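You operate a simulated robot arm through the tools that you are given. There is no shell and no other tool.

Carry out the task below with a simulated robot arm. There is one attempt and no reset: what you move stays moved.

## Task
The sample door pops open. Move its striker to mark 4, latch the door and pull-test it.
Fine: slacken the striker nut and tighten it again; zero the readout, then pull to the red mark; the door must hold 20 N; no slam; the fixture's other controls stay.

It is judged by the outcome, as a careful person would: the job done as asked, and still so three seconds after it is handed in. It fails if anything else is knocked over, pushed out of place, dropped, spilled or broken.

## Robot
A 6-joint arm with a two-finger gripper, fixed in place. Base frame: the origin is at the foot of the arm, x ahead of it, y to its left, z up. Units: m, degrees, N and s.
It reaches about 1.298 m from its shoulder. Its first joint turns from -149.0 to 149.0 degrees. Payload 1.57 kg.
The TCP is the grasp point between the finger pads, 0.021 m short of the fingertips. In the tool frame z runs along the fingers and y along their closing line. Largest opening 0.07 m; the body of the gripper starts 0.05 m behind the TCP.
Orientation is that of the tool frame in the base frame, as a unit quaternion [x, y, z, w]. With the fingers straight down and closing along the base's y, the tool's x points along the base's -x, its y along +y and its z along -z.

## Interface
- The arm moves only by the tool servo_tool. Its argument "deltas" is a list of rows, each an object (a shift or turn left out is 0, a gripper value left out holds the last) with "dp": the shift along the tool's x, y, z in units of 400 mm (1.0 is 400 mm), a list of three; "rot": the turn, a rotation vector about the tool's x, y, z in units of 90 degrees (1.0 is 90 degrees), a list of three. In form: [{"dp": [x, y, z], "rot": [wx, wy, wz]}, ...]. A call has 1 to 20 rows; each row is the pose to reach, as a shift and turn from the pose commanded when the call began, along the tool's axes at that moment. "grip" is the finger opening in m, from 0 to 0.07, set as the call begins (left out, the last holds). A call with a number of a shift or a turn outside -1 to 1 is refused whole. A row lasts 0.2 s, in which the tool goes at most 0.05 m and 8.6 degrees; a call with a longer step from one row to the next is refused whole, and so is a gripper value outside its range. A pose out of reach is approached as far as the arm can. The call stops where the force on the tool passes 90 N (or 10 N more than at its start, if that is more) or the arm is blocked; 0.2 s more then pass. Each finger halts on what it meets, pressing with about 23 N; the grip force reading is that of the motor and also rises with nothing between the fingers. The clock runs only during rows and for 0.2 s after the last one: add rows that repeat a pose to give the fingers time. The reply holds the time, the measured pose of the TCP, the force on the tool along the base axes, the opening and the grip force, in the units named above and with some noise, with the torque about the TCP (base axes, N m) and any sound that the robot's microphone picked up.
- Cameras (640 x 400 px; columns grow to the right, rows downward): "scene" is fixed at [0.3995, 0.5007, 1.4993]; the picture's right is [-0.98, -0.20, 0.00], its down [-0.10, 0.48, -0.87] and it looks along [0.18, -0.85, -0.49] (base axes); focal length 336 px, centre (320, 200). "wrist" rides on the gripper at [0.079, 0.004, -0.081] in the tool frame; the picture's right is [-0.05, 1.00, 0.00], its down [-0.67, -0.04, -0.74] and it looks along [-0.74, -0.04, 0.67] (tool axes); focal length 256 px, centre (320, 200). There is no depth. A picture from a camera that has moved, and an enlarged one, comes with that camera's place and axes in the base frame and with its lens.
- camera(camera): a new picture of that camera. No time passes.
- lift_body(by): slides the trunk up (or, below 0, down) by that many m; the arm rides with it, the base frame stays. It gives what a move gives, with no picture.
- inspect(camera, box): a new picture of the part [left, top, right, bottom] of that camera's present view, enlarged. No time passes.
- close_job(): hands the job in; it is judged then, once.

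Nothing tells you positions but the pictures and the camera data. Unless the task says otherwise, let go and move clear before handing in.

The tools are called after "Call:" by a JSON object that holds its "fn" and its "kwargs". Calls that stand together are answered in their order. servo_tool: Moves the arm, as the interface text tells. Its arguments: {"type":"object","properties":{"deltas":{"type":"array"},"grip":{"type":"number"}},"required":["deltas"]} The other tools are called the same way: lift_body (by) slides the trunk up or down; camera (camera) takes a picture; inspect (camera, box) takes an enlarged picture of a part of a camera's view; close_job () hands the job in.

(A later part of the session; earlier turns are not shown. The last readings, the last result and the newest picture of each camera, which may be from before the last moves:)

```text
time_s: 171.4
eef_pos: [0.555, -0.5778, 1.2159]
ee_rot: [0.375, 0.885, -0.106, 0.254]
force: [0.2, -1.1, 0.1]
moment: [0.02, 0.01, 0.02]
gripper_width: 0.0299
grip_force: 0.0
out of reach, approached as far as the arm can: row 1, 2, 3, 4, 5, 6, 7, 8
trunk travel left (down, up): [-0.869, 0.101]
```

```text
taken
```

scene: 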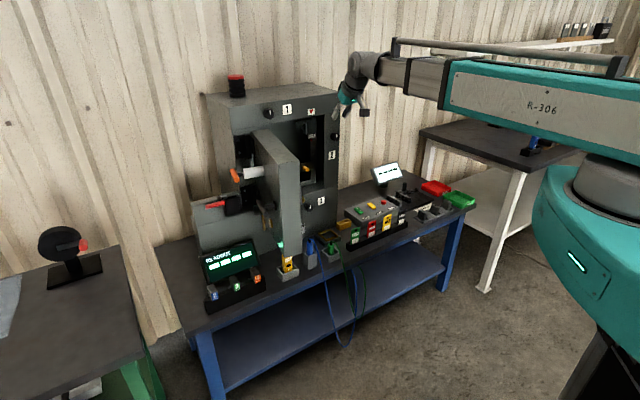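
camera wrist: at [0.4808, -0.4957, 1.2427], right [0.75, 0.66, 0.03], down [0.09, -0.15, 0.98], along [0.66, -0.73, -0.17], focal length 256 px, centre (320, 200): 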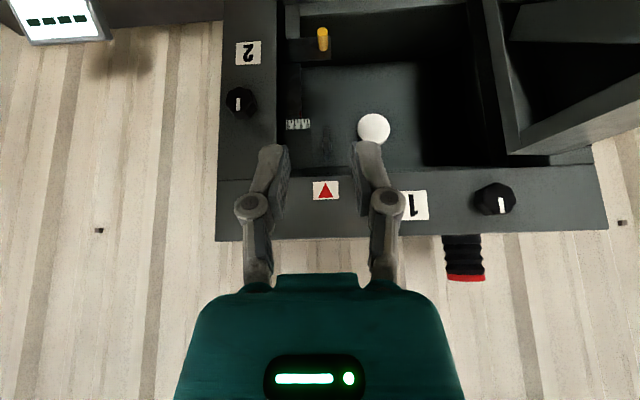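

Now I yaw the tool so the camera can see the door's inner face and its latch.

Call:
{"fn": "servo_tool", "kwargs": {"deltas": [{"rot": [-0.047, 0, -0.0754]}, {"rot": [-0.094, 0, -0.1508]}, {"rot": [-0.141, 0, -0.2262]}, {"rot": [-0.188, 0, -0.3016]}, {"rot": [-0.235, 0, -0.377]}, {"rot": [-0.282, 0, -0.4524]}, {"rot": [-0.329, 0, -0.5278]}, {"rot": [-0.376, 0, -0.6032]}, {"rot": [-0.423, 0, -0.6786]}, {"rot": [-0.47, 0, -0.754]}]}}

Call:
{"fn": "camera", "kwargs": {"camera": "wrist"}}

```text
time_s: 173.6
eef_pos: [0.5536, -0.5733, 1.2159]
ee_rot: [-0.282, 0.919, 0.08, 0.263]
force: [-0.7, 0.0, 0.8]
moment: [0.0, 0.03, 0.02]
gripper_width: 0.03
grip_force: 0.0
trunk travel left (down, up): [-0.869, 0.101]
```

```text
taken
camera wrist: at [0.4606, -0.6331, 1.2427], right [-0.53, 0.85, 0.03], down [0.16, 0.07, 0.98], along [0.84, 0.52, -0.17], focal length 256 px, centre (320, 200)
```

wrist: 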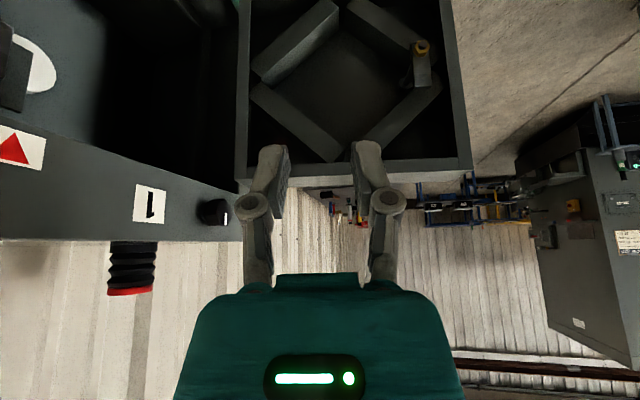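

Call:
{"fn": "inspect", "kwargs": {"camera": "wrist", "box": [230, 0, 490, 180]}}

Call:
{"fn": "inspect", "kwargs": {"camera": "wrist", "box": [380, 20, 470, 110]}}

```text
2.22 times, centred on (360, 90) of wrist
camera zoom: at [0.4606, -0.6331, 1.2427], right [-0.53, 0.85, 0.03], down [0.16, 0.07, 0.98], along [0.84, 0.52, -0.17], focal length 569 px, centre (231, 444)
```

zoom: 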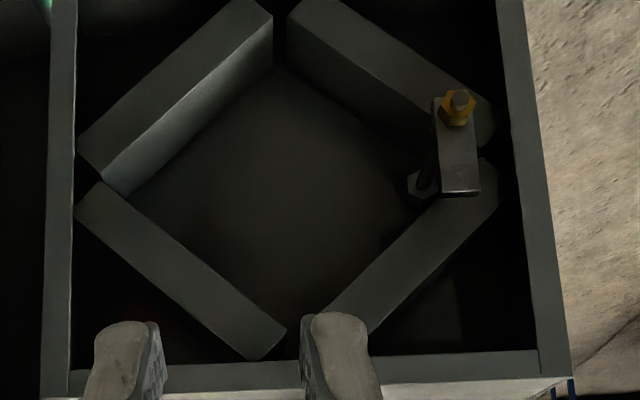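

```text
4.44 times, centred on (425, 65) of wrist
camera zoom: at [0.4606, -0.6331, 1.2427], right [-0.53, 0.85, 0.03], down [0.16, 0.07, 0.98], along [0.84, 0.52, -0.17], focal length 1138 px, centre (-147, 800)
```

zoom: 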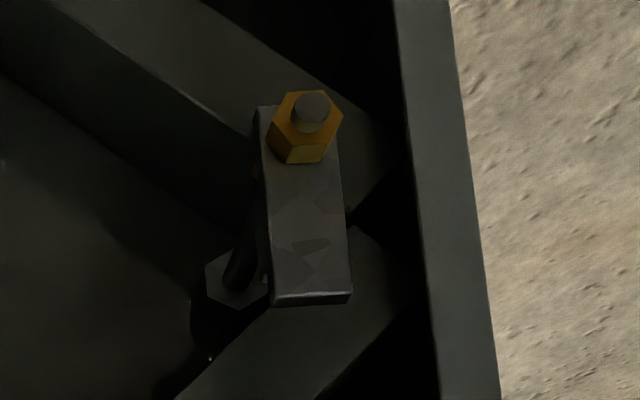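

The door's inner side has a latch dog (grey arm) fixed by a gold nut on the handle spindle, now pointing up. I take a second view from lower down to measure it.

Call:
{"fn": "lift_body", "kwargs": {"by": -0.1}}

Call:
{"fn": "camera", "kwargs": {"camera": "wrist"}}

Call:
{"fn": "inspect", "kwargs": {"camera": "wrist", "box": [360, 40, 500, 160]}}

```text
time_s: 174.9
eef_pos: [0.553, -0.5737, 1.1163]
ee_rot: [-0.282, 0.919, 0.08, 0.263]
force: [-0.9, 1.0, 0.0]
moment: [0.0, 0.01, -0.03]
gripper_width: 0.0302
grip_force: 0.0
trunk travel left (down, up): [-0.769, 0.201]
```

```text
taken
camera wrist: at [0.4603, -0.6325, 1.1429], right [-0.52, 0.85, 0.03], down [0.16, 0.07, 0.98], along [0.84, 0.52, -0.17], focal length 256 px, centre (320, 200)
```

wrist: 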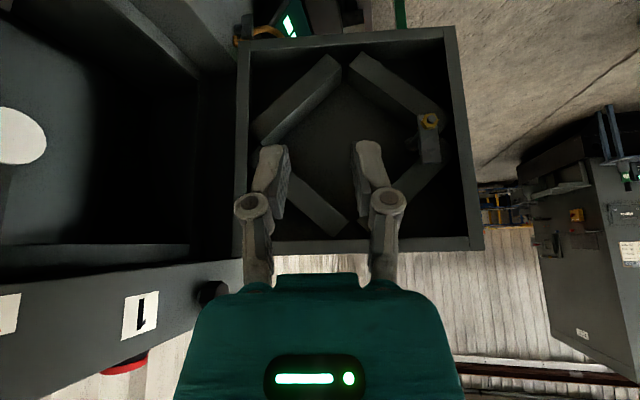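

```text
3.33 times, centred on (430, 100) of wrist
camera zoom: at [0.4603, -0.6325, 1.1429], right [-0.52, 0.85, 0.03], down [0.16, 0.07, 0.98], along [0.84, 0.52, -0.17], focal length 853 px, centre (-47, 533)
```

zoom: 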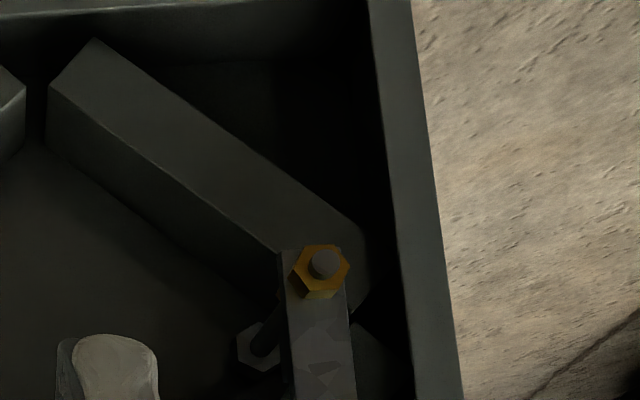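

Measurements: the dog's spindle is about 62 mm in from the door's free edge at z≈1.00; the dog points up (unlatched), and swinging it 90° clockwise (seen from outside) will hook it behind the striker strip. The door is about 102° open. I raise, point the fingers straight down, and go over the door's top to its outer side.

Call:
{"fn": "lift_body", "kwargs": {"by": 0.16}}

Call:
{"fn": "servo_tool", "kwargs": {"deltas": [{"rot": [0, 0.09, 0]}, {"rot": [0, 0.18, 0]}, {"rot": [0, 0.27, 0]}, {"rot": [0, 0.3557, 0]}, {"rot": [0, 0.3557, 0]}], "grip": 0.0}}

Call:
{"fn": "servo_tool", "kwargs": {"deltas": [{"dp": [0, 0, 0]}]}}

```text
time_s: 176.7
eef_pos: [0.5539, -0.5748, 1.2766]
ee_rot: [-0.283, 0.918, 0.081, 0.265]
force: [0.3, -0.9, 0.2]
moment: [0.0, 0.01, 0.02]
gripper_width: 0.0303
grip_force: 0.1
trunk travel left (down, up): [-0.929, 0.041]
```

```text
time_s: 177.9
eef_pos: [0.5543, -0.5744, 1.2475]
ee_rot: [-0.294, 0.956, -0.001, 0.0]
force: [0.1, -0.2, 0.0]
moment: [0.01, -0.02, 0.0]
gripper_width: 0.0
grip_force: 22.8
out of reach, approached as far as the arm can: row 1, 2, 3, 4, 5
trunk travel left (down, up): [-0.929, 0.041]
```

```text
time_s: 178.3
eef_pos: [0.5544, -0.5742, 1.2465]
ee_rot: [-0.293, 0.956, -0.001, 0.0]
force: [0.3, -0.5, 0.2]
moment: [-0.01, -0.01, 0.01]
gripper_width: 0.0
grip_force: 23.0
trunk travel left (down, up): [-0.929, 0.041]
```

Call:
{"fn": "servo_tool", "kwargs": {"deltas": [{"dp": [-0.097, 0.0413, 0]}, {"dp": [-0.194, 0.0827, 0]}, {"dp": [-0.291, 0.124, 0]}, {"dp": [-0.388, 0.1653, 0]}, {"dp": [-0.485, 0.2067, 0]}, {"dp": [-0.582, 0.248, 0]}, {"dp": [-0.679, 0.2893, 0]}, {"dp": [-0.776, 0.3307, 0]}, {"dp": [-0.873, 0.372, 0]}, {"dp": [-0.873, 0.372, 0]}]}}

Call:
{"fn": "camera", "kwargs": {"camera": "wrist"}}

Call:
{"fn": "camera", "kwargs": {"camera": "scene"}}

```text
time_s: 180.5
eef_pos: [0.7611, -0.256, 1.2472]
ee_rot: [-0.292, 0.956, 0.0, 0.0]
force: [0.2, -0.3, -0.1]
moment: [-0.04, 0.0, -0.03]
gripper_width: 0.0
grip_force: 23.3
trunk travel left (down, up): [-0.929, 0.041]
```

```text
taken
camera wrist: at [0.6923, -0.296, 1.329], right [-0.52, 0.86, 0.0], down [0.57, 0.34, 0.74], along [0.64, 0.38, -0.67], focal length 256 px, centre (320, 200)
```

wrist: 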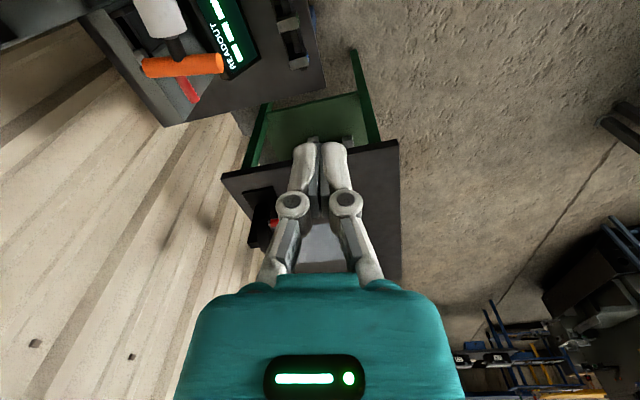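

```text
taken
```

scene: 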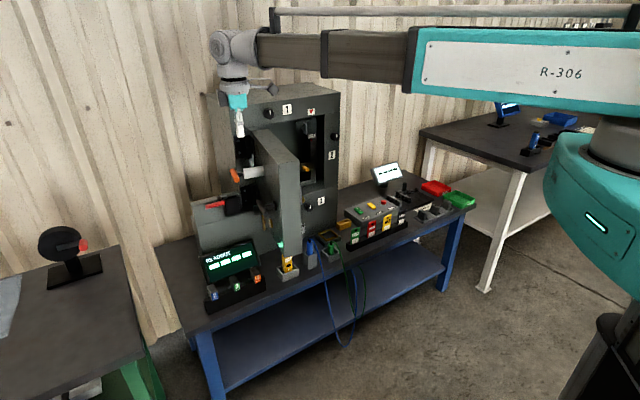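

Call:
{"fn": "lift_body", "kwargs": {"by": -0.125}}

Call:
{"fn": "camera", "kwargs": {"camera": "wrist"}}

Call:
{"fn": "inspect", "kwargs": {"camera": "scene", "box": [200, 90, 320, 210]}}

```text
time_s: 182.1
eef_pos: [0.7603, -0.2553, 1.1215]
ee_rot: [-0.292, 0.956, -0.001, 0.001]
force: [-0.8, 0.0, 0.1]
moment: [-0.05, -0.01, 0.02]
gripper_width: 0.0
grip_force: 23.2
trunk travel left (down, up): [-0.804, 0.166]
```

```text
taken
camera wrist: at [0.6924, -0.2962, 1.204], right [-0.52, 0.86, 0.0], down [0.57, 0.35, 0.74], along [0.64, 0.38, -0.67], focal length 256 px, centre (320, 200)
```

wrist: 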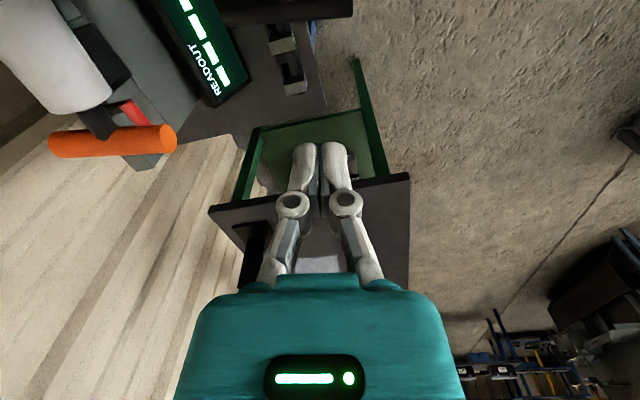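

```text
3.33 times, centred on (260, 150) of scene
camera zoom: at [0.3995, 0.5007, 1.4993], right [-0.98, -0.2, 0.0], down [-0.1, 0.48, -0.87], along [0.18, -0.85, -0.49], focal length 1119 px, centre (520, 367)
```

zoom: 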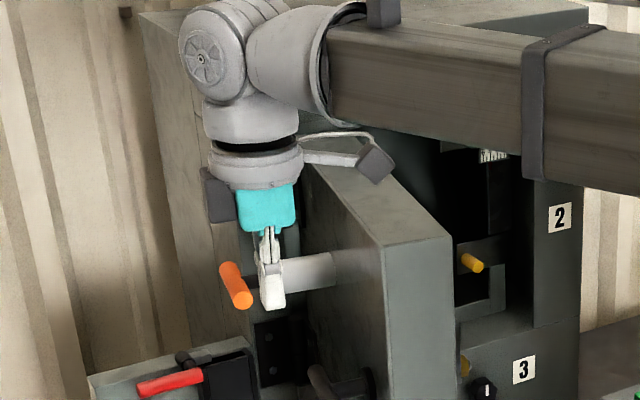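

The fingers are behind the door's outer face, clear of the handle and gauge. I move gently toward the door until it touches.

Call:
{"fn": "servo_tool", "kwargs": {"deltas": [{"dp": [0.04, 0, 0]}, {"dp": [0.08, 0, 0]}, {"dp": [0.12, 0, 0]}, {"dp": [0.145, 0, 0]}]}}

Call:
{"fn": "servo_tool", "kwargs": {"deltas": [{"dp": [0.015, 0, 0]}, {"dp": [0.03, 0, 0]}, {"dp": [0.045, 0, 0]}]}}

Call:
{"fn": "inspect", "kwargs": {"camera": "scene", "box": [200, 90, 320, 210]}}

```text
time_s: 183.1
eef_pos: [0.713, -0.2901, 1.1221]
ee_rot: [-0.293, 0.956, -0.001, 0.001]
force: [0.5, 0.0, 0.1]
moment: [-0.04, 0.0, -0.02]
gripper_width: 0.0001
grip_force: 22.4
trunk travel left (down, up): [-0.804, 0.166]
```

```text
time_s: 183.9
eef_pos: [0.6978, -0.2974, 1.1227]
ee_rot: [-0.293, 0.956, 0.0, 0.0]
force: [-0.4, 0.0, 0.0]
moment: [0.02, 0.02, -0.02]
gripper_width: 0.0
grip_force: 23.1
trunk travel left (down, up): [-0.804, 0.166]
```

```text
3.33 times, centred on (260, 150) of scene
camera zoom: at [0.3995, 0.5007, 1.4993], right [-0.98, -0.2, 0.0], down [-0.1, 0.48, -0.87], along [0.18, -0.85, -0.49], focal length 1119 px, centre (520, 367)
```

zoom: 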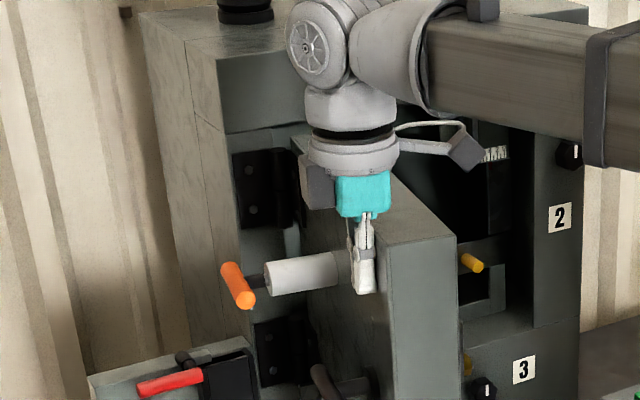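

Nearly touching. I now swing the door slowly, following an arc about its hinge.

Call:
{"fn": "servo_tool", "kwargs": {"deltas": [{"dp": [0.0162, 0, 0]}, {"dp": [0.0324, -0.001, 0]}, {"dp": [0.0472, -0.0023, 0]}, {"dp": [0.0619, -0.0037, 0]}, {"dp": [0.0767, -0.0055, 0]}, {"dp": [0.0915, -0.0072, 0]}, {"dp": [0.1207, -0.0122, 0]}, {"dp": [0.1498, -0.0185, 0]}]}}

Call:
{"fn": "inspect", "kwargs": {"camera": "scene", "box": [200, 90, 320, 210]}}

Call:
{"fn": "camera", "kwargs": {"camera": "wrist"}}

```text
time_s: 185.7
eef_pos: [0.6519, -0.3378, 1.122]
ee_rot: [-0.293, 0.956, 0.0, 0.0]
force: [0.8, -0.2, 0.1]
moment: [-0.01, -0.03, 0.01]
gripper_width: 0.0
grip_force: 23.0
trunk travel left (down, up): [-0.804, 0.166]
```

```text
3.33 times, centred on (260, 150) of scene
camera zoom: at [0.3995, 0.5007, 1.4993], right [-0.98, -0.2, 0.0], down [-0.1, 0.48, -0.87], along [0.18, -0.85, -0.49], focal length 1119 px, centre (520, 367)
```

zoom: 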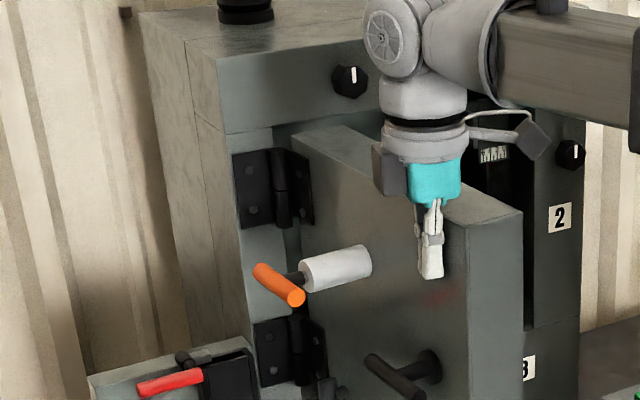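

```text
taken
camera wrist: at [0.5838, -0.3789, 1.204], right [-0.52, 0.86, 0.0], down [0.57, 0.35, 0.74], along [0.64, 0.38, -0.67], focal length 256 px, centre (320, 200)
```

wrist: 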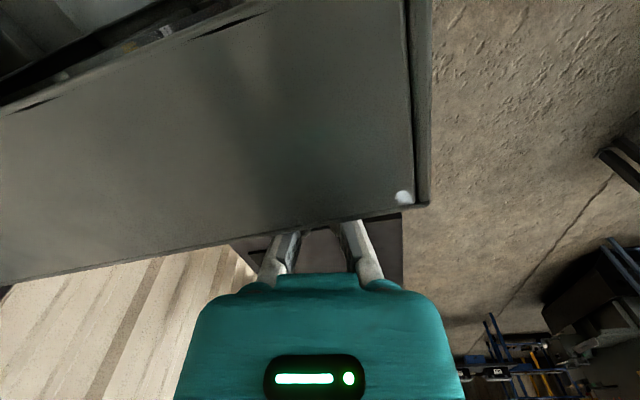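

The door follows easily with almost no force. I continue the slow arc.

Call:
{"fn": "servo_tool", "kwargs": {"deltas": [{"dp": [0.0287, -0.0077, 0]}, {"dp": [0.0572, -0.0163, 0]}, {"dp": [0.0851, -0.0263, 0]}, {"dp": [0.1126, -0.0376, 0]}, {"dp": [0.1397, -0.05, 0]}, {"dp": [0.1661, -0.0636, 0]}, {"dp": [0.192, -0.0783, 0]}, {"dp": [0.2172, -0.0941, 0]}]}}

Call:
{"fn": "inspect", "kwargs": {"camera": "scene", "box": [200, 90, 350, 215]}}

Call:
{"fn": "camera", "kwargs": {"camera": "wrist"}}

```text
time_s: 187.5
eef_pos: [0.6022, -0.418, 1.1227]
ee_rot: [-0.293, 0.956, -0.001, 0.001]
force: [0.0, -0.3, -0.1]
moment: [0.05, -0.03, -0.01]
gripper_width: 0.0
grip_force: 23.1
trunk travel left (down, up): [-0.804, 0.166]
```

```text
3.20 times, centred on (275, 152) of scene
camera zoom: at [0.3995, 0.5007, 1.4993], right [-0.98, -0.2, 0.0], down [-0.1, 0.48, -0.87], along [0.18, -0.85, -0.49], focal length 1074 px, centre (464, 352)
```

zoom: 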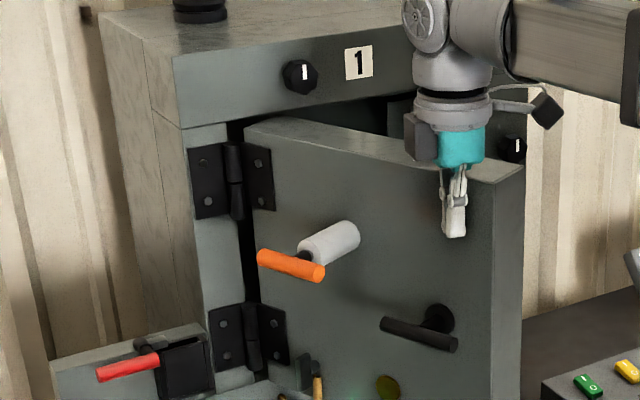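

```text
taken
camera wrist: at [0.533, -0.4586, 1.204], right [-0.52, 0.86, 0.0], down [0.57, 0.35, 0.74], along [0.64, 0.38, -0.67], focal length 256 px, centre (320, 200)
```

wrist: 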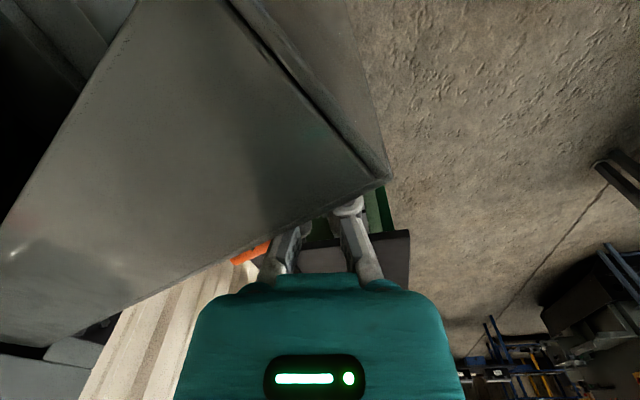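

Call:
{"fn": "servo_tool", "kwargs": {"deltas": [{"dp": [0.0245, -0.017, 0]}, {"dp": [0.048, -0.0348, 0]}, {"dp": [0.0709, -0.054, 0]}, {"dp": [0.0928, -0.0739, 0]}, {"dp": [0.1142, -0.0948, 0]}, {"dp": [0.1343, -0.1165, 0]}, {"dp": [0.1535, -0.1391, 0]}, {"dp": [0.1716, -0.1627, 0]}, {"dp": [0.1889, -0.1869, 0]}, {"dp": [0.2049, -0.212, 0]}, {"dp": [0.2201, -0.2376, 0]}]}}

Call:
{"fn": "inspect", "kwargs": {"camera": "scene", "box": [200, 90, 350, 215]}}

Call:
{"fn": "camera", "kwargs": {"camera": "wrist"}}

```text
time_s: 189.9
eef_pos: [0.5807, -0.5454, 1.1222]
ee_rot: [-0.294, 0.956, -0.001, 0.0]
force: [-0.4, -0.1, 0.3]
moment: [0.01, -0.02, -0.01]
gripper_width: 0.0
grip_force: 22.7
trunk travel left (down, up): [-0.804, 0.166]
```

```text
3.20 times, centred on (275, 152) of scene
camera zoom: at [0.3995, 0.5007, 1.4993], right [-0.98, -0.2, 0.0], down [-0.1, 0.48, -0.87], along [0.18, -0.85, -0.49], focal length 1074 px, centre (464, 352)
```

zoom: 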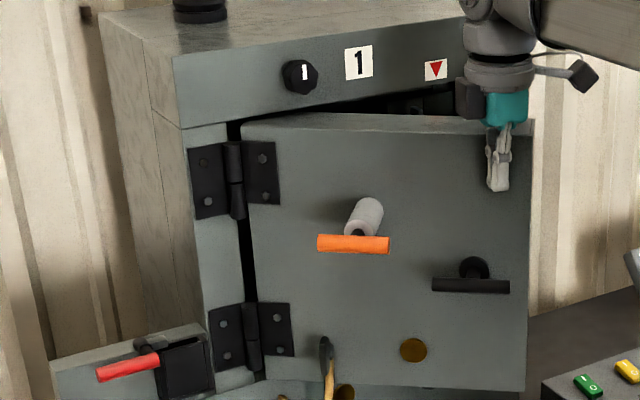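

```text
taken
camera wrist: at [0.5136, -0.5866, 1.2039], right [-0.52, 0.86, 0.0], down [0.57, 0.35, 0.74], along [0.64, 0.38, -0.67], focal length 256 px, centre (320, 200)
```

wrist: 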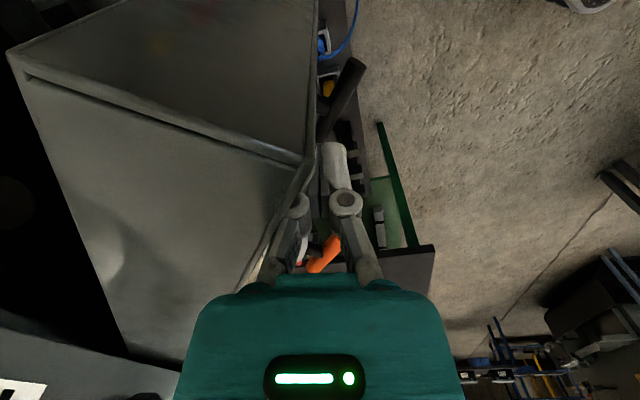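

Call:
{"fn": "servo_tool", "kwargs": {"deltas": [{"dp": [0.0138, -0.0262, 0]}, {"dp": [0.0265, -0.053, 0]}, {"dp": [0.0379, -0.0806, 0]}, {"dp": [0.0482, -0.1083, 0]}, {"dp": [0.0575, -0.1367, 0]}, {"dp": [0.0615, -0.151, 0]}, {"dp": [0.0653, -0.1652, 0]}, {"dp": [0.0687, -0.1797, 0]}, {"dp": [0.0719, -0.1942, 0]}]}}

Call:
{"fn": "inspect", "kwargs": {"camera": "scene", "box": [200, 90, 350, 215]}}

Call:
{"fn": "camera", "kwargs": {"camera": "wrist"}}

```text
time_s: 191.9
eef_pos: [0.6022, -0.6254, 1.1221]
ee_rot: [-0.294, 0.956, -0.001, 0.0]
force: [-0.8, -1.2, 0.6]
moment: [-0.03, -0.02, 0.03]
gripper_width: 0.0
grip_force: 23.4
trunk travel left (down, up): [-0.804, 0.166]
```

```text
3.20 times, centred on (275, 152) of scene
camera zoom: at [0.3995, 0.5007, 1.4993], right [-0.98, -0.2, 0.0], down [-0.1, 0.48, -0.87], along [0.18, -0.85, -0.49], focal length 1074 px, centre (464, 352)
```

zoom: 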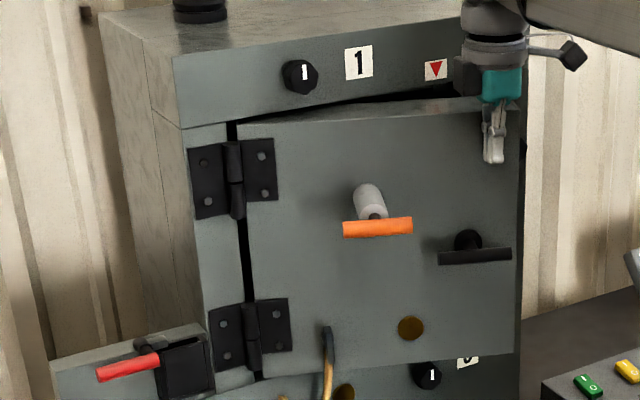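

```text
taken
camera wrist: at [0.5331, -0.6672, 1.2039], right [-0.52, 0.86, 0.0], down [0.57, 0.35, 0.74], along [0.64, 0.38, -0.67], focal length 256 px, centre (320, 200)
```

wrist: 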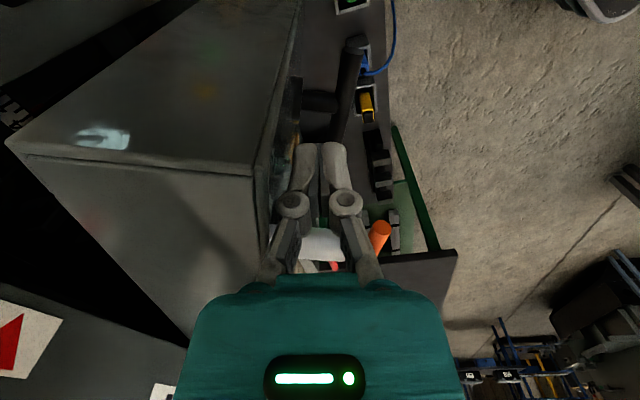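

The door is about 20° from closed and stays put. I back the fingers off, then re-orient the tool to face the door horizontally for the handle.

Call:
{"fn": "servo_tool", "kwargs": {"deltas": [{"dp": [0.009, 0.05, 0]}, {"dp": [0.02, 0.12, 0]}, {"dp": [0.035, 0.2, 0]}, {"dp": [0.045, 0.25, 0]}]}}

Call:
{"fn": "servo_tool", "kwargs": {"deltas": [{"rot": [0, 0, 0.09]}, {"rot": [0, 0, 0.18]}, {"rot": [0, 0, 0.27]}, {"rot": [0, 0, 0.36]}, {"rot": [0, 0, 0.45]}, {"rot": [0, 0, 0.54]}, {"rot": [0, 0, 0.63]}, {"rot": [0, 0, 0.72]}, {"rot": [0, 0, 0.81]}, {"rot": [0, 0, 0.89]}]}}

Call:
{"fn": "servo_tool", "kwargs": {"deltas": [{"rot": [0, -0.09, 0]}, {"rot": [0, -0.18, 0]}, {"rot": [0, -0.27, 0]}, {"rot": [0, -0.36, 0]}, {"rot": [0, -0.45, 0]}]}}

Call:
{"fn": "camera", "kwargs": {"camera": "wrist"}}

```text
time_s: 192.9
eef_pos: [0.5292, -0.5529, 1.1226]
ee_rot: [-0.293, 0.956, 0.0, 0.001]
force: [-0.4, 0.0, 0.1]
moment: [0.02, 0.04, 0.03]
gripper_width: 0.0
grip_force: 23.3
trunk travel left (down, up): [-0.804, 0.166]
```

```text
time_s: 195.1
eef_pos: [0.5296, -0.5526, 1.1218]
ee_rot: [0.392, 0.92, 0.0, 0.002]
force: [0.4, 0.1, 0.0]
moment: [0.0, 0.01, 0.01]
gripper_width: 0.0001
grip_force: 23.2
trunk travel left (down, up): [-0.804, 0.166]
```

```text
time_s: 196.3
eef_pos: [0.5289, -0.553, 1.1675]
ee_rot: [0.366, 0.863, -0.135, 0.32]
force: [0.4, -0.4, 0.2]
moment: [0.04, 0.0, -0.01]
gripper_width: 0.0001
grip_force: 23.3
out of reach, approached as far as the arm can: row 2, 3, 4, 5
trunk travel left (down, up): [-0.804, 0.166]
```

```text
taken
camera wrist: at [0.4546, -0.4687, 1.1777], right [0.75, 0.66, 0.03], down [-0.01, -0.04, 1.0], along [0.67, -0.75, -0.02], focal length 256 px, centre (320, 200)
```

wrist: 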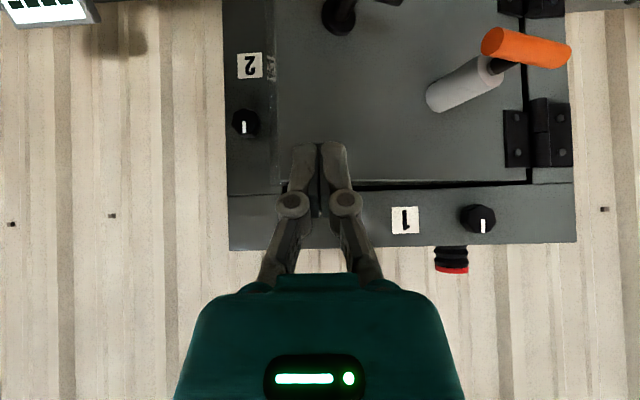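

Call:
{"fn": "inspect", "kwargs": {"camera": "scene", "box": [200, 90, 350, 215]}}

Call:
{"fn": "inspect", "kwargs": {"camera": "wrist", "box": [220, 0, 580, 260]}}

```text
3.20 times, centred on (275, 152) of scene
camera zoom: at [0.3995, 0.5007, 1.4993], right [-0.98, -0.2, 0.0], down [-0.1, 0.48, -0.87], along [0.18, -0.85, -0.49], focal length 1074 px, centre (464, 352)
```

zoom: 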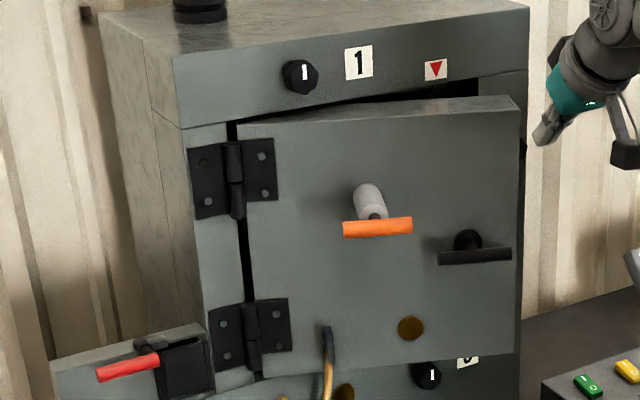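

```text
1.54 times, centred on (400, 130) of wrist
camera zoom: at [0.4546, -0.4687, 1.1777], right [0.75, 0.66, 0.03], down [-0.01, -0.04, 1.0], along [0.67, -0.75, -0.02], focal length 394 px, centre (197, 308)
```

zoom: 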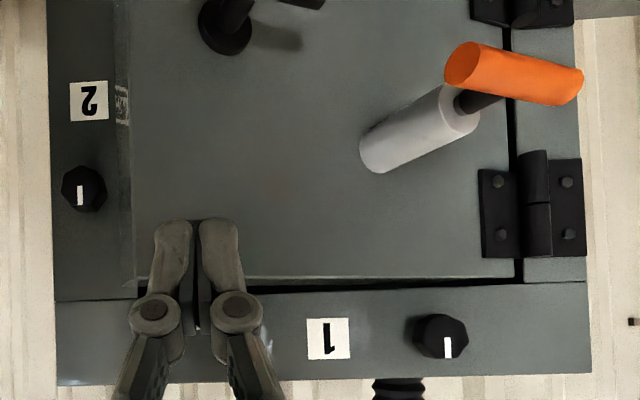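

Door still about 20° ajar and stationary. I back off a little and lower to view the handle.

Call:
{"fn": "servo_tool", "kwargs": {"deltas": [{"dp": [0.057, 0, -0.049]}, {"dp": [0.114, 0, -0.098]}]}}

Call:
{"fn": "lift_body", "kwargs": {"by": -0.13}}

Call:
{"fn": "camera", "kwargs": {"camera": "wrist"}}

Call:
{"fn": "inspect", "kwargs": {"camera": "wrist", "box": [220, 0, 580, 225]}}

```text
time_s: 196.9
eef_pos: [0.4867, -0.5089, 1.1665]
ee_rot: [0.367, 0.863, -0.136, 0.32]
force: [-0.2, 0.8, 0.7]
moment: [-0.02, -0.02, 0.02]
gripper_width: 0.0
grip_force: 22.9
trunk travel left (down, up): [-0.804, 0.166]
```

```text
time_s: 198.5
eef_pos: [0.4873, -0.5114, 1.037]
ee_rot: [0.367, 0.863, -0.135, 0.32]
force: [-0.9, -0.8, 0.1]
moment: [0.05, 0.03, 0.02]
gripper_width: 0.0
grip_force: 23.2
trunk travel left (down, up): [-0.674, 0.296]
```

```text
taken
camera wrist: at [0.4125, -0.4266, 1.0477], right [0.75, 0.66, 0.03], down [-0.01, -0.04, 1.0], along [0.67, -0.75, -0.02], focal length 256 px, centre (320, 200)
```

wrist: 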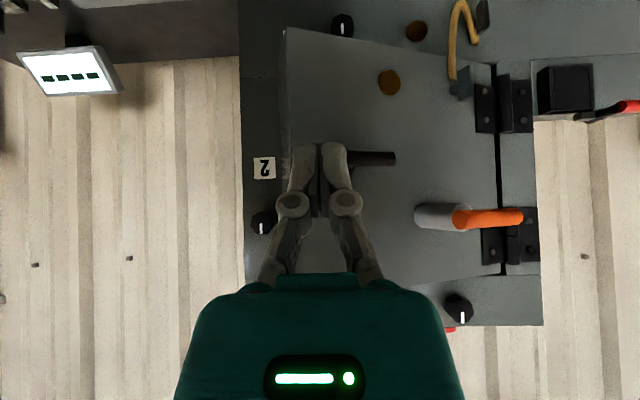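

```text
1.78 times, centred on (400, 112) of wrist
camera zoom: at [0.4125, -0.4266, 1.0477], right [0.75, 0.66, 0.03], down [-0.01, -0.04, 1.0], along [0.67, -0.75, -0.02], focal length 455 px, centre (178, 356)
```

zoom: 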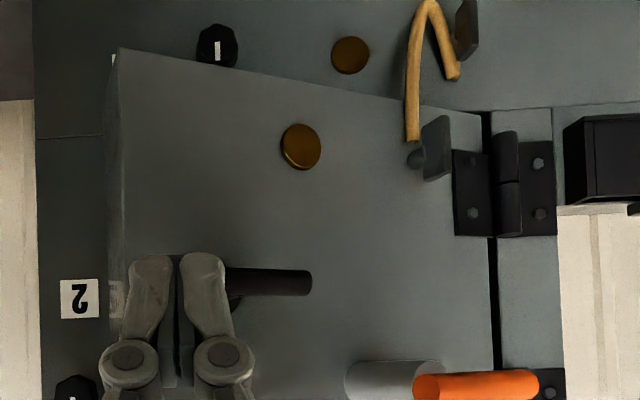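

Call:
{"fn": "servo_tool", "kwargs": {"deltas": [{"dp": [0, -0.1, 0]}, {"dp": [0, -0.2, 0]}, {"dp": [0, -0.25, 0]}]}}

Call:
{"fn": "camera", "kwargs": {"camera": "wrist"}}

Call:
{"fn": "inspect", "kwargs": {"camera": "wrist", "box": [360, 100, 520, 200]}}

```text
time_s: 199.3
eef_pos: [0.4164, -0.581, 1.0369]
ee_rot: [0.366, 0.863, -0.135, 0.32]
force: [-1.0, -0.6, 0.5]
moment: [0.01, 0.0, 0.0]
gripper_width: 0.0
grip_force: 22.9
trunk travel left (down, up): [-0.674, 0.296]
```

```text
taken
camera wrist: at [0.3409, -0.4962, 1.0476], right [0.75, 0.67, 0.03], down [-0.01, -0.04, 1.0], along [0.67, -0.75, -0.02], focal length 256 px, centre (320, 200)
```

wrist: 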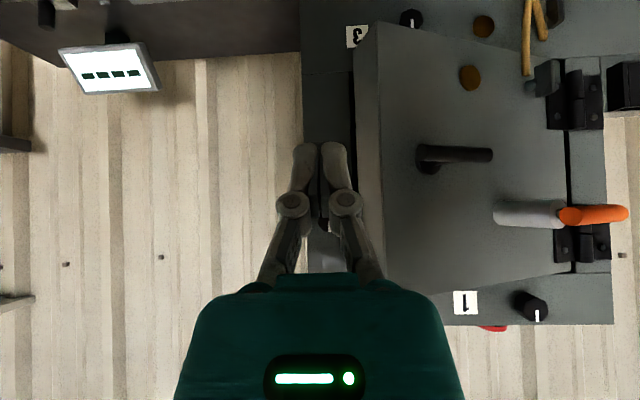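

```text
4.00 times, centred on (440, 150) of wrist
camera zoom: at [0.3409, -0.4962, 1.0476], right [0.75, 0.67, 0.03], down [-0.01, -0.04, 1.0], along [0.67, -0.75, -0.02], focal length 1024 px, centre (-160, 400)
```

zoom: 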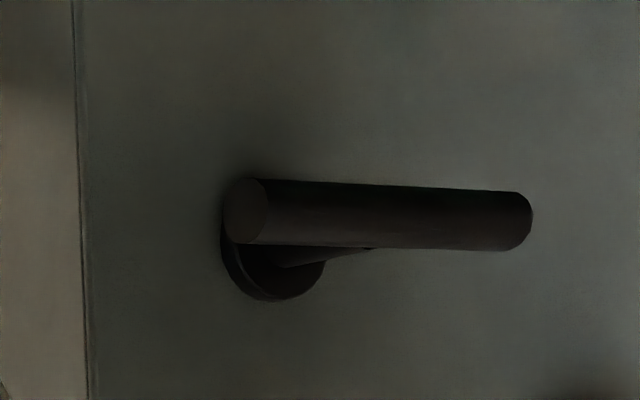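

I've triangulated the handle bar: center ≈ (0.610, -0.592, 1.000), heading 26° (door ~18° ajar). I level the tool facing it at a standoff.

Call:
{"fn": "servo_tool", "kwargs": {"deltas": [{"dp": [-0.005, 0.0614, 0.0046], "rot": [0.0269, -0.0776, 0.0122]}, {"dp": [-0.0103, 0.1229, 0.0091], "rot": [0.0539, -0.1552, 0.0244]}, {"dp": [-0.0154, 0.1843, 0.0137], "rot": [0.0808, -0.2328, 0.0366]}, {"dp": [-0.0206, 0.2457, 0.0183], "rot": [0.1078, -0.3103, 0.0488]}, {"dp": [-0.0257, 0.3071, 0.0229], "rot": [0.1347, -0.3879, 0.061]}, {"dp": [-0.0309, 0.3686, 0.0274], "rot": [0.1617, -0.4655, 0.0732]}, {"dp": [-0.036, 0.43, 0.032], "rot": [0.1886, -0.5431, 0.0854]}, {"dp": [-0.036, 0.43, 0.032], "rot": [0.1886, -0.5431, 0.0854]}], "grip": 0.045}}

Call:
{"fn": "lift_body", "kwargs": {"by": -0.18}}

Call:
{"fn": "camera", "kwargs": {"camera": "wrist"}}

Call:
{"fn": "camera", "kwargs": {"camera": "scene"}}

```text
time_s: 201.1
eef_pos: [0.5533, -0.4738, 1.1779]
ee_rot: [0.374, 0.6, -0.375, 0.599]
force: [0.4, -0.3, -0.2]
moment: [-0.02, 0.02, 0.0]
gripper_width: 0.045
grip_force: 0.1
out of reach, approached as far as the arm can: row 1, 2, 3, 4, 5, 6, 7, 8
trunk travel left (down, up): [-0.674, 0.296]
```

```text
time_s: 203.1
eef_pos: [0.5525, -0.4745, 0.9975]
ee_rot: [0.375, 0.6, -0.375, 0.599]
force: [-0.1, -0.6, -0.3]
moment: [-0.01, 0.02, 0.0]
gripper_width: 0.0452
grip_force: 0.1
trunk travel left (down, up): [-0.494, 0.476]
```

```text
taken
camera wrist: at [0.52, -0.3992, 0.9194], right [0.9, 0.44, 0.05], down [-0.36, 0.65, 0.67], along [0.26, -0.62, 0.74], focal length 256 px, centre (320, 200)
```

wrist: 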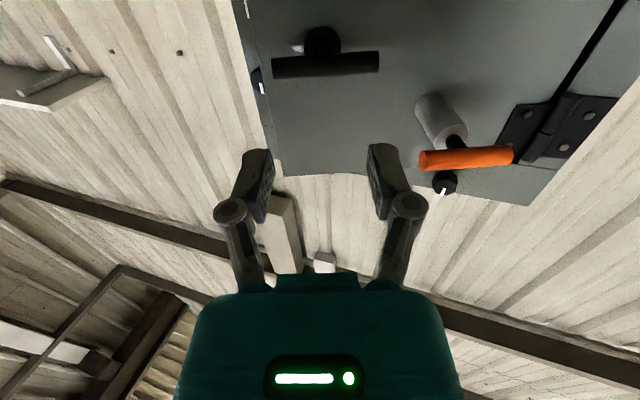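

```text
taken
```

scene: 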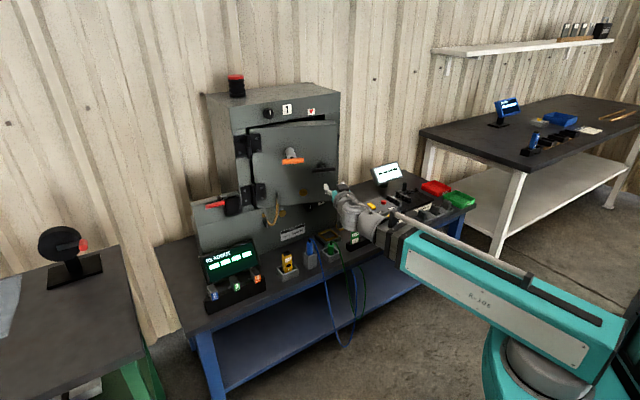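

Call:
{"fn": "servo_tool", "kwargs": {"deltas": [{"rot": [0, 0, -0.09]}, {"rot": [0, 0, -0.18]}, {"rot": [0, 0, -0.27]}, {"rot": [0, 0, -0.36]}, {"rot": [0, 0, -0.45]}, {"rot": [0, 0, -0.54]}, {"rot": [0, 0, -0.63]}, {"rot": [0, 0, -0.72]}, {"rot": [0, 0, -0.81]}, {"rot": [0, 0, -0.9]}, {"rot": [0, 0, -0.99]}]}}

Call:
{"fn": "camera", "kwargs": {"camera": "wrist"}}

```text
time_s: 205.5
eef_pos: [0.5517, -0.4743, 0.9976]
ee_rot: [-0.155, 0.691, -0.687, 0.162]
force: [-0.2, -0.4, 0.2]
moment: [-0.02, 0.01, -0.01]
gripper_width: 0.045
grip_force: 0.1
trunk travel left (down, up): [-0.494, 0.476]
```

```text
taken
camera wrist: at [0.4452, -0.4361, 0.9935], right [0.06, 0.03, -1.0], down [0.27, 0.96, 0.04], along [0.96, -0.28, 0.05], focal length 256 px, centre (320, 200)
```

wrist: 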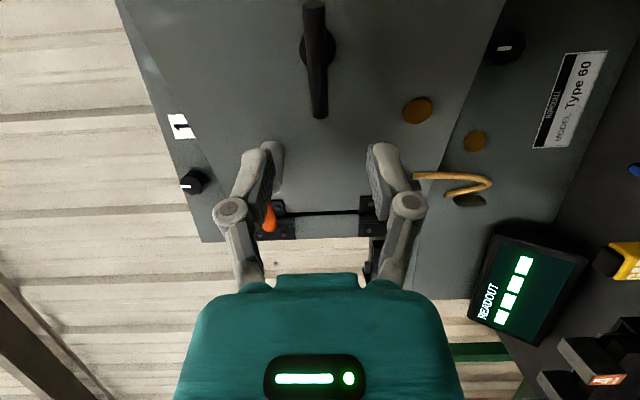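

The bar is centred between the fingers. I raise 3 mm, advance onto the handle bar, and close.

Call:
{"fn": "lift_body", "kwargs": {"by": 0.003}}

Call:
{"fn": "servo_tool", "kwargs": {"deltas": [{"dp": [-0.0025, 0, 0.075]}, {"dp": [-0.005, 0, 0.15]}, {"dp": [-0.0075, 0, 0.22]}, {"dp": [-0.0075, 0, 0.28]}, {"dp": [-0.0075, 0, 0.32]}, {"dp": [-0.0075, 0, 0.32]}]}}

Call:
{"fn": "camera", "kwargs": {"camera": "wrist"}}

Call:
{"fn": "inspect", "kwargs": {"camera": "scene", "box": [230, 110, 380, 220]}}

```text
time_s: 206.0
eef_pos: [0.5519, -0.4747, 1.0013]
ee_rot: [-0.155, 0.691, -0.687, 0.163]
force: [-0.1, 0.9, 0.4]
moment: [0.01, 0.0, -0.04]
gripper_width: 0.0448
grip_force: 0.1
trunk travel left (down, up): [-0.497, 0.473]
```

```text
time_s: 207.4
eef_pos: [0.6101, -0.5879, 0.9997]
ee_rot: [-0.154, 0.69, -0.688, 0.164]
force: [0.3, -0.5, 0.4]
moment: [0.01, -0.01, -0.01]
gripper_width: 0.045
grip_force: 0.1
trunk travel left (down, up): [-0.497, 0.473]
```

```text
taken
camera wrist: at [0.5033, -0.5498, 0.9963], right [0.06, 0.03, -1.0], down [0.27, 0.96, 0.05], along [0.96, -0.27, 0.05], focal length 256 px, centre (320, 200)
```

wrist: 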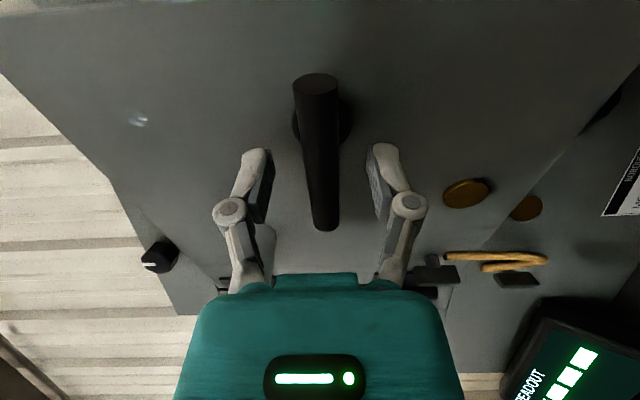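

```text
3.64 times, centred on (305, 165) of scene
camera zoom: at [0.3995, 0.5007, 1.4993], right [-0.98, -0.2, 0.0], down [-0.1, 0.48, -0.87], along [0.18, -0.85, -0.49], focal length 1220 px, centre (374, 327)
```

zoom: 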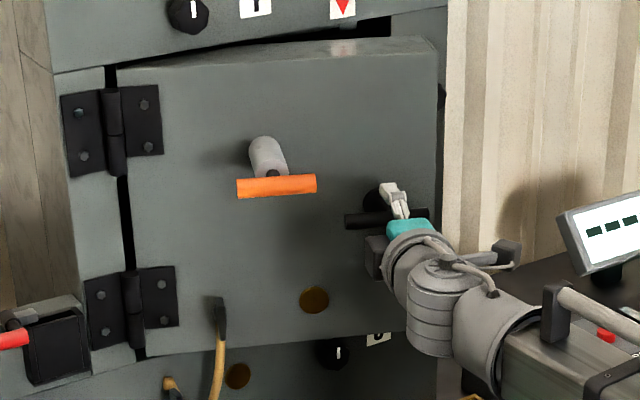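

Call:
{"fn": "servo_tool", "kwargs": {"deltas": [{"dp": [0, 0, 0]}, {"dp": [0, 0, 0]}, {"dp": [0, 0, 0]}], "grip": 0.0}}

Call:
{"fn": "inspect", "kwargs": {"camera": "wrist", "box": [200, 50, 440, 250]}}

```text
time_s: 208.2
eef_pos: [0.6098, -0.5898, 1.0014]
ee_rot: [-0.155, 0.691, -0.687, 0.163]
force: [-3.6, 1.4, -14.2]
moment: [0.13, 0.09, 0.29]
gripper_width: 0.0157
grip_force: 31.9
trunk travel left (down, up): [-0.497, 0.473]
```

```text
2.00 times, centred on (320, 150) of wrist
camera zoom: at [0.5035, -0.5501, 0.9955], right [0.06, 0.03, -1.0], down [0.27, 0.96, 0.05], along [0.96, -0.28, 0.05], focal length 512 px, centre (320, 300)
```

zoom: 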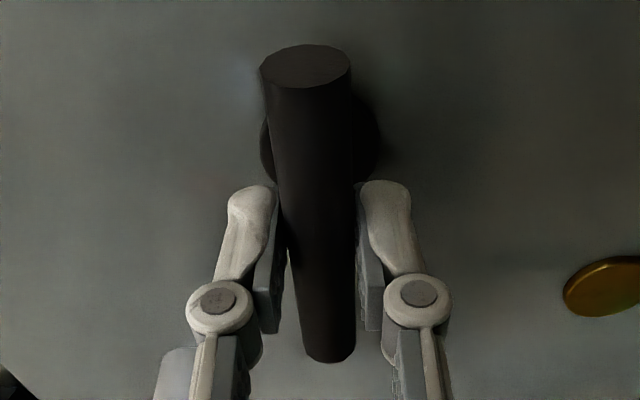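

Gripped. I now push the door shut slowly with the handle, turning the tool with the door along its arc.

Call:
{"fn": "lift_body", "kwargs": {"by": -0.002}}

Call:
{"fn": "servo_tool", "kwargs": {"deltas": [{"dp": [0.0025, 0, 0.0163], "rot": [0, -0.0167, 0]}, {"dp": [0.005, 0, 0.0326], "rot": [0, -0.0333, 0]}, {"dp": [0.0067, 0, 0.049], "rot": [0, -0.05, 0]}, {"dp": [0.0084, 0, 0.0654], "rot": [0, -0.0667, 0]}, {"dp": [0.0093, 0, 0.082], "rot": [0, -0.0833, 0]}, {"dp": [0.0101, 0, 0.0984], "rot": [0, -0.1, 0]}, {"dp": [0.01, 0, 0.115], "rot": [0, -0.1167, 0]}, {"dp": [0.0098, 0, 0.1317], "rot": [0, -0.1333, 0]}]}}

Call:
{"fn": "inspect", "kwargs": {"camera": "scene", "box": [230, 80, 380, 220]}}

Call:
{"fn": "camera", "kwargs": {"camera": "wrist"}}

```text
time_s: 208.7
eef_pos: [0.6111, -0.5871, 1.0008]
ee_rot: [-0.154, 0.691, -0.687, 0.163]
force: [4.5, -3.2, 12.8]
moment: [-0.2, -0.04, -0.93]
gripper_width: 0.0156
grip_force: 32.0
trunk travel left (down, up): [-0.495, 0.475]
```

```text
time_s: 210.5
eef_pos: [0.6274, -0.6365, 0.9996]
ee_rot: [-0.225, 0.67, -0.667, 0.234]
force: [-3.4, -2.7, 8.0]
moment: [-0.08, -0.08, -0.54]
gripper_width: 0.0157
grip_force: 31.7
trunk travel left (down, up): [-0.495, 0.475]
```

```text
2.86 times, centred on (305, 150) of scene
camera zoom: at [0.3995, 0.5007, 1.4993], right [-0.98, -0.2, 0.0], down [-0.1, 0.48, -0.87], along [0.18, -0.85, -0.49], focal length 959 px, centre (363, 343)
```

zoom: 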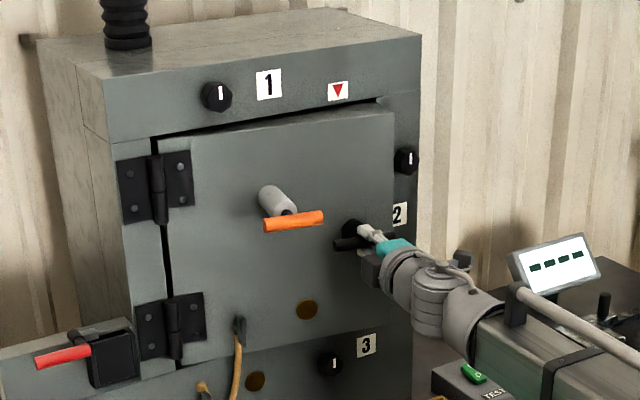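

```text
taken
camera wrist: at [0.5161, -0.6218, 0.995], right [0.05, 0.04, -1.0], down [0.07, 1.0, 0.04], along [1.0, -0.07, 0.05], focal length 256 px, centre (320, 200)
```

wrist: 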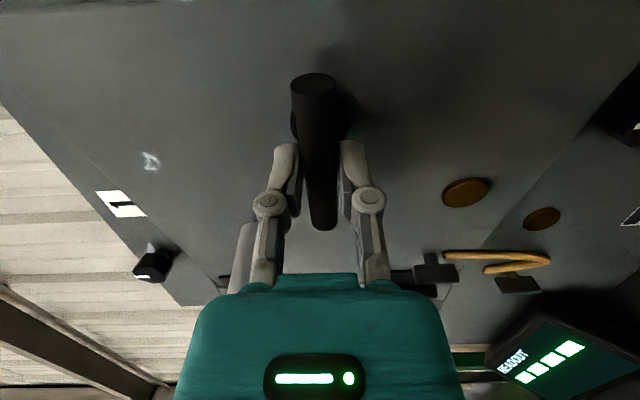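

Call:
{"fn": "servo_tool", "kwargs": {"deltas": [{"dp": [0.0014, 0, 0.011], "rot": [0, -0.0111, 0]}, {"dp": [0.0028, 0, 0.0219], "rot": [0, -0.0222, 0]}, {"dp": [0.0042, 0, 0.0329], "rot": [0, -0.0333, 0]}, {"dp": [0.0057, 0, 0.0438], "rot": [0, -0.0445, 0]}]}}

Call:
{"fn": "inspect", "kwargs": {"camera": "scene", "box": [230, 80, 380, 220]}}

```text
time_s: 211.5
eef_pos: [0.6363, -0.6537, 1.0005]
ee_rot: [-0.248, 0.663, -0.658, 0.257]
force: [-8.7, -7.2, 3.8]
moment: [-0.05, -0.02, -0.31]
gripper_width: 0.0161
grip_force: 32.9
trunk travel left (down, up): [-0.495, 0.475]
```

```text
2.86 times, centred on (305, 150) of scene
camera zoom: at [0.3995, 0.5007, 1.4993], right [-0.98, -0.2, 0.0], down [-0.1, 0.48, -0.87], along [0.18, -0.85, -0.49], focal length 959 px, centre (363, 343)
```

zoom: 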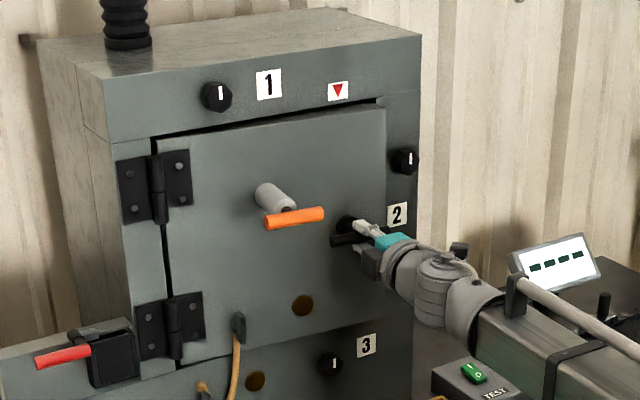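

Call:
{"fn": "servo_tool", "kwargs": {"deltas": [{"dp": [0.004, 0, 0.011], "rot": [0, -0.0111, 0]}, {"dp": [0.007, 0, 0.0219], "rot": [0, -0.0222, 0]}, {"dp": [0.007, 0, 0.0219], "rot": [0, -0.0222, 0]}]}}

Call:
{"fn": "inspect", "kwargs": {"camera": "scene", "box": [230, 80, 380, 220]}}

Call:
{"fn": "camera", "kwargs": {"camera": "wrist"}}

```text
time_s: 212.3
eef_pos: [0.6409, -0.6606, 1.0005]
ee_rot: [-0.259, 0.657, -0.655, 0.269]
force: [-0.3, -4.4, 8.0]
moment: [-0.03, -0.08, -0.76]
gripper_width: 0.016
grip_force: 32.2
trunk travel left (down, up): [-0.495, 0.475]
```

```text
2.86 times, centred on (305, 150) of scene
camera zoom: at [0.3995, 0.5007, 1.4993], right [-0.98, -0.2, 0.0], down [-0.1, 0.48, -0.87], along [0.18, -0.85, -0.49], focal length 959 px, centre (363, 343)
```

zoom: 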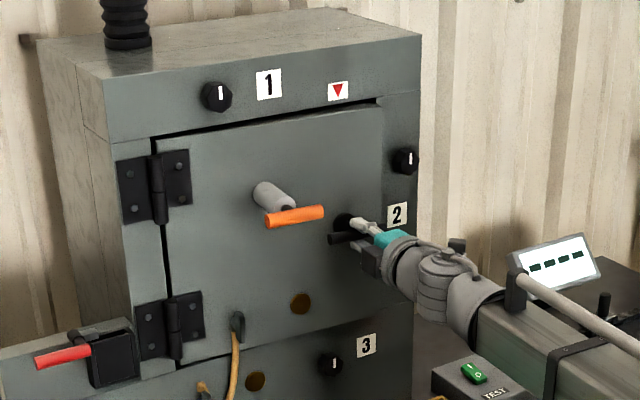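

```text
taken
camera wrist: at [0.5285, -0.6575, 0.995], right [0.05, 0.05, -1.0], down [-0.04, 1.0, 0.04], along [1.0, 0.04, 0.05], focal length 256 px, centre (320, 200)
```

wrist: 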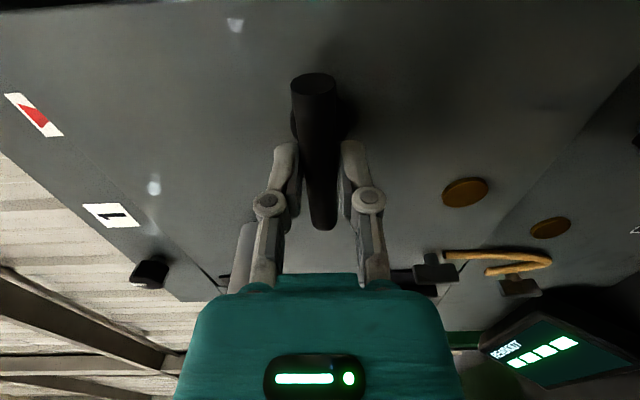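

Call:
{"fn": "servo_tool", "kwargs": {"deltas": [{"dp": [0.0005, 0, 0.006], "rot": [0, -0.005, 0]}, {"dp": [0.001, 0, 0.012], "rot": [0, -0.01, 0]}, {"dp": [0.001, 0, 0.012], "rot": [0, -0.01, 0]}]}}

Call:
{"fn": "servo_tool", "kwargs": {"deltas": [{"dp": [0.0005, 0, 0.006], "rot": [0, -0.005, 0]}, {"dp": [0.001, 0, 0.012], "rot": [0, -0.01, 0]}, {"dp": [0.001, 0, 0.012], "rot": [0, -0.01, 0]}]}}

Call:
{"fn": "inspect", "kwargs": {"camera": "scene", "box": [230, 80, 380, 220]}}

```text
time_s: 213.1
eef_pos: [0.6444, -0.6637, 0.9994]
ee_rot: [-0.265, 0.655, -0.652, 0.275]
force: [-8.8, -1.6, 1.1]
moment: [-0.03, -0.04, 0.6]
gripper_width: 0.0158
grip_force: 32.6
trunk travel left (down, up): [-0.495, 0.475]
```

```text
time_s: 213.9
eef_pos: [0.6467, -0.6691, 0.9999]
ee_rot: [-0.27, 0.653, -0.65, 0.28]
force: [-8.6, -5.0, 1.9]
moment: [0.0, 0.0, 0.29]
gripper_width: 0.0158
grip_force: 32.2
trunk travel left (down, up): [-0.495, 0.475]
```

```text
2.86 times, centred on (305, 150) of scene
camera zoom: at [0.3995, 0.5007, 1.4993], right [-0.98, -0.2, 0.0], down [-0.1, 0.48, -0.87], along [0.18, -0.85, -0.49], focal length 959 px, centre (363, 343)
```

zoom: 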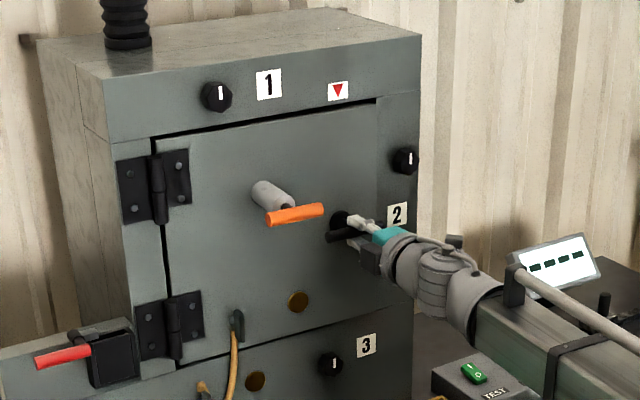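

Call:
{"fn": "servo_tool", "kwargs": {"deltas": [{"dp": [0.0025, 0, 0.006], "rot": [0, -0.003, 0]}, {"dp": [0.005, 0, 0.012], "rot": [0, -0.006, 0]}, {"dp": [0.005, 0, 0.012], "rot": [0, -0.006, 0]}]}}

Call:
{"fn": "servo_tool", "kwargs": {"deltas": [{"dp": [0, 0, 0.006]}, {"dp": [0, 0, 0.012]}, {"dp": [0, 0, 0.012]}]}}

Call:
{"fn": "inspect", "kwargs": {"camera": "scene", "box": [280, 90, 340, 200]}}

```text
time_s: 214.7
eef_pos: [0.6505, -0.6723, 1.0004]
ee_rot: [-0.274, 0.652, -0.648, 0.283]
force: [-5.1, -1.8, 2.0]
moment: [-0.06, -0.01, 0.88]
gripper_width: 0.0158
grip_force: 32.0
trunk travel left (down, up): [-0.495, 0.475]
```

```text
time_s: 215.5
eef_pos: [0.654, -0.677, 1.001]
ee_rot: [-0.273, 0.652, -0.649, 0.283]
force: [-5.3, 1.5, 0.0]
moment: [0.02, 0.02, 0.89]
gripper_width: 0.016
grip_force: 32.6
trunk travel left (down, up): [-0.495, 0.475]
```

```text
3.64 times, centred on (310, 145) of scene
camera zoom: at [0.3995, 0.5007, 1.4993], right [-0.98, -0.2, 0.0], down [-0.1, 0.48, -0.87], along [0.18, -0.85, -0.49], focal length 1220 px, centre (356, 400)
```

zoom: 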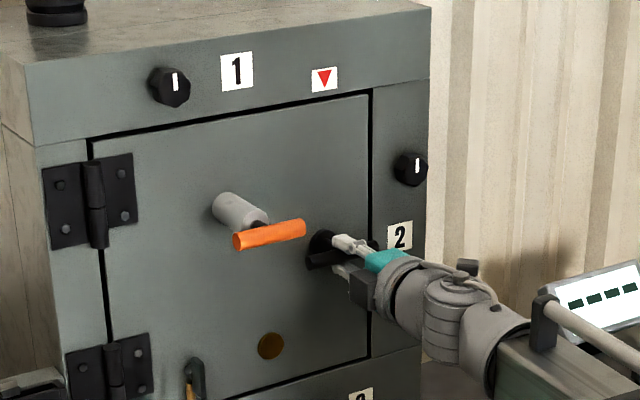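

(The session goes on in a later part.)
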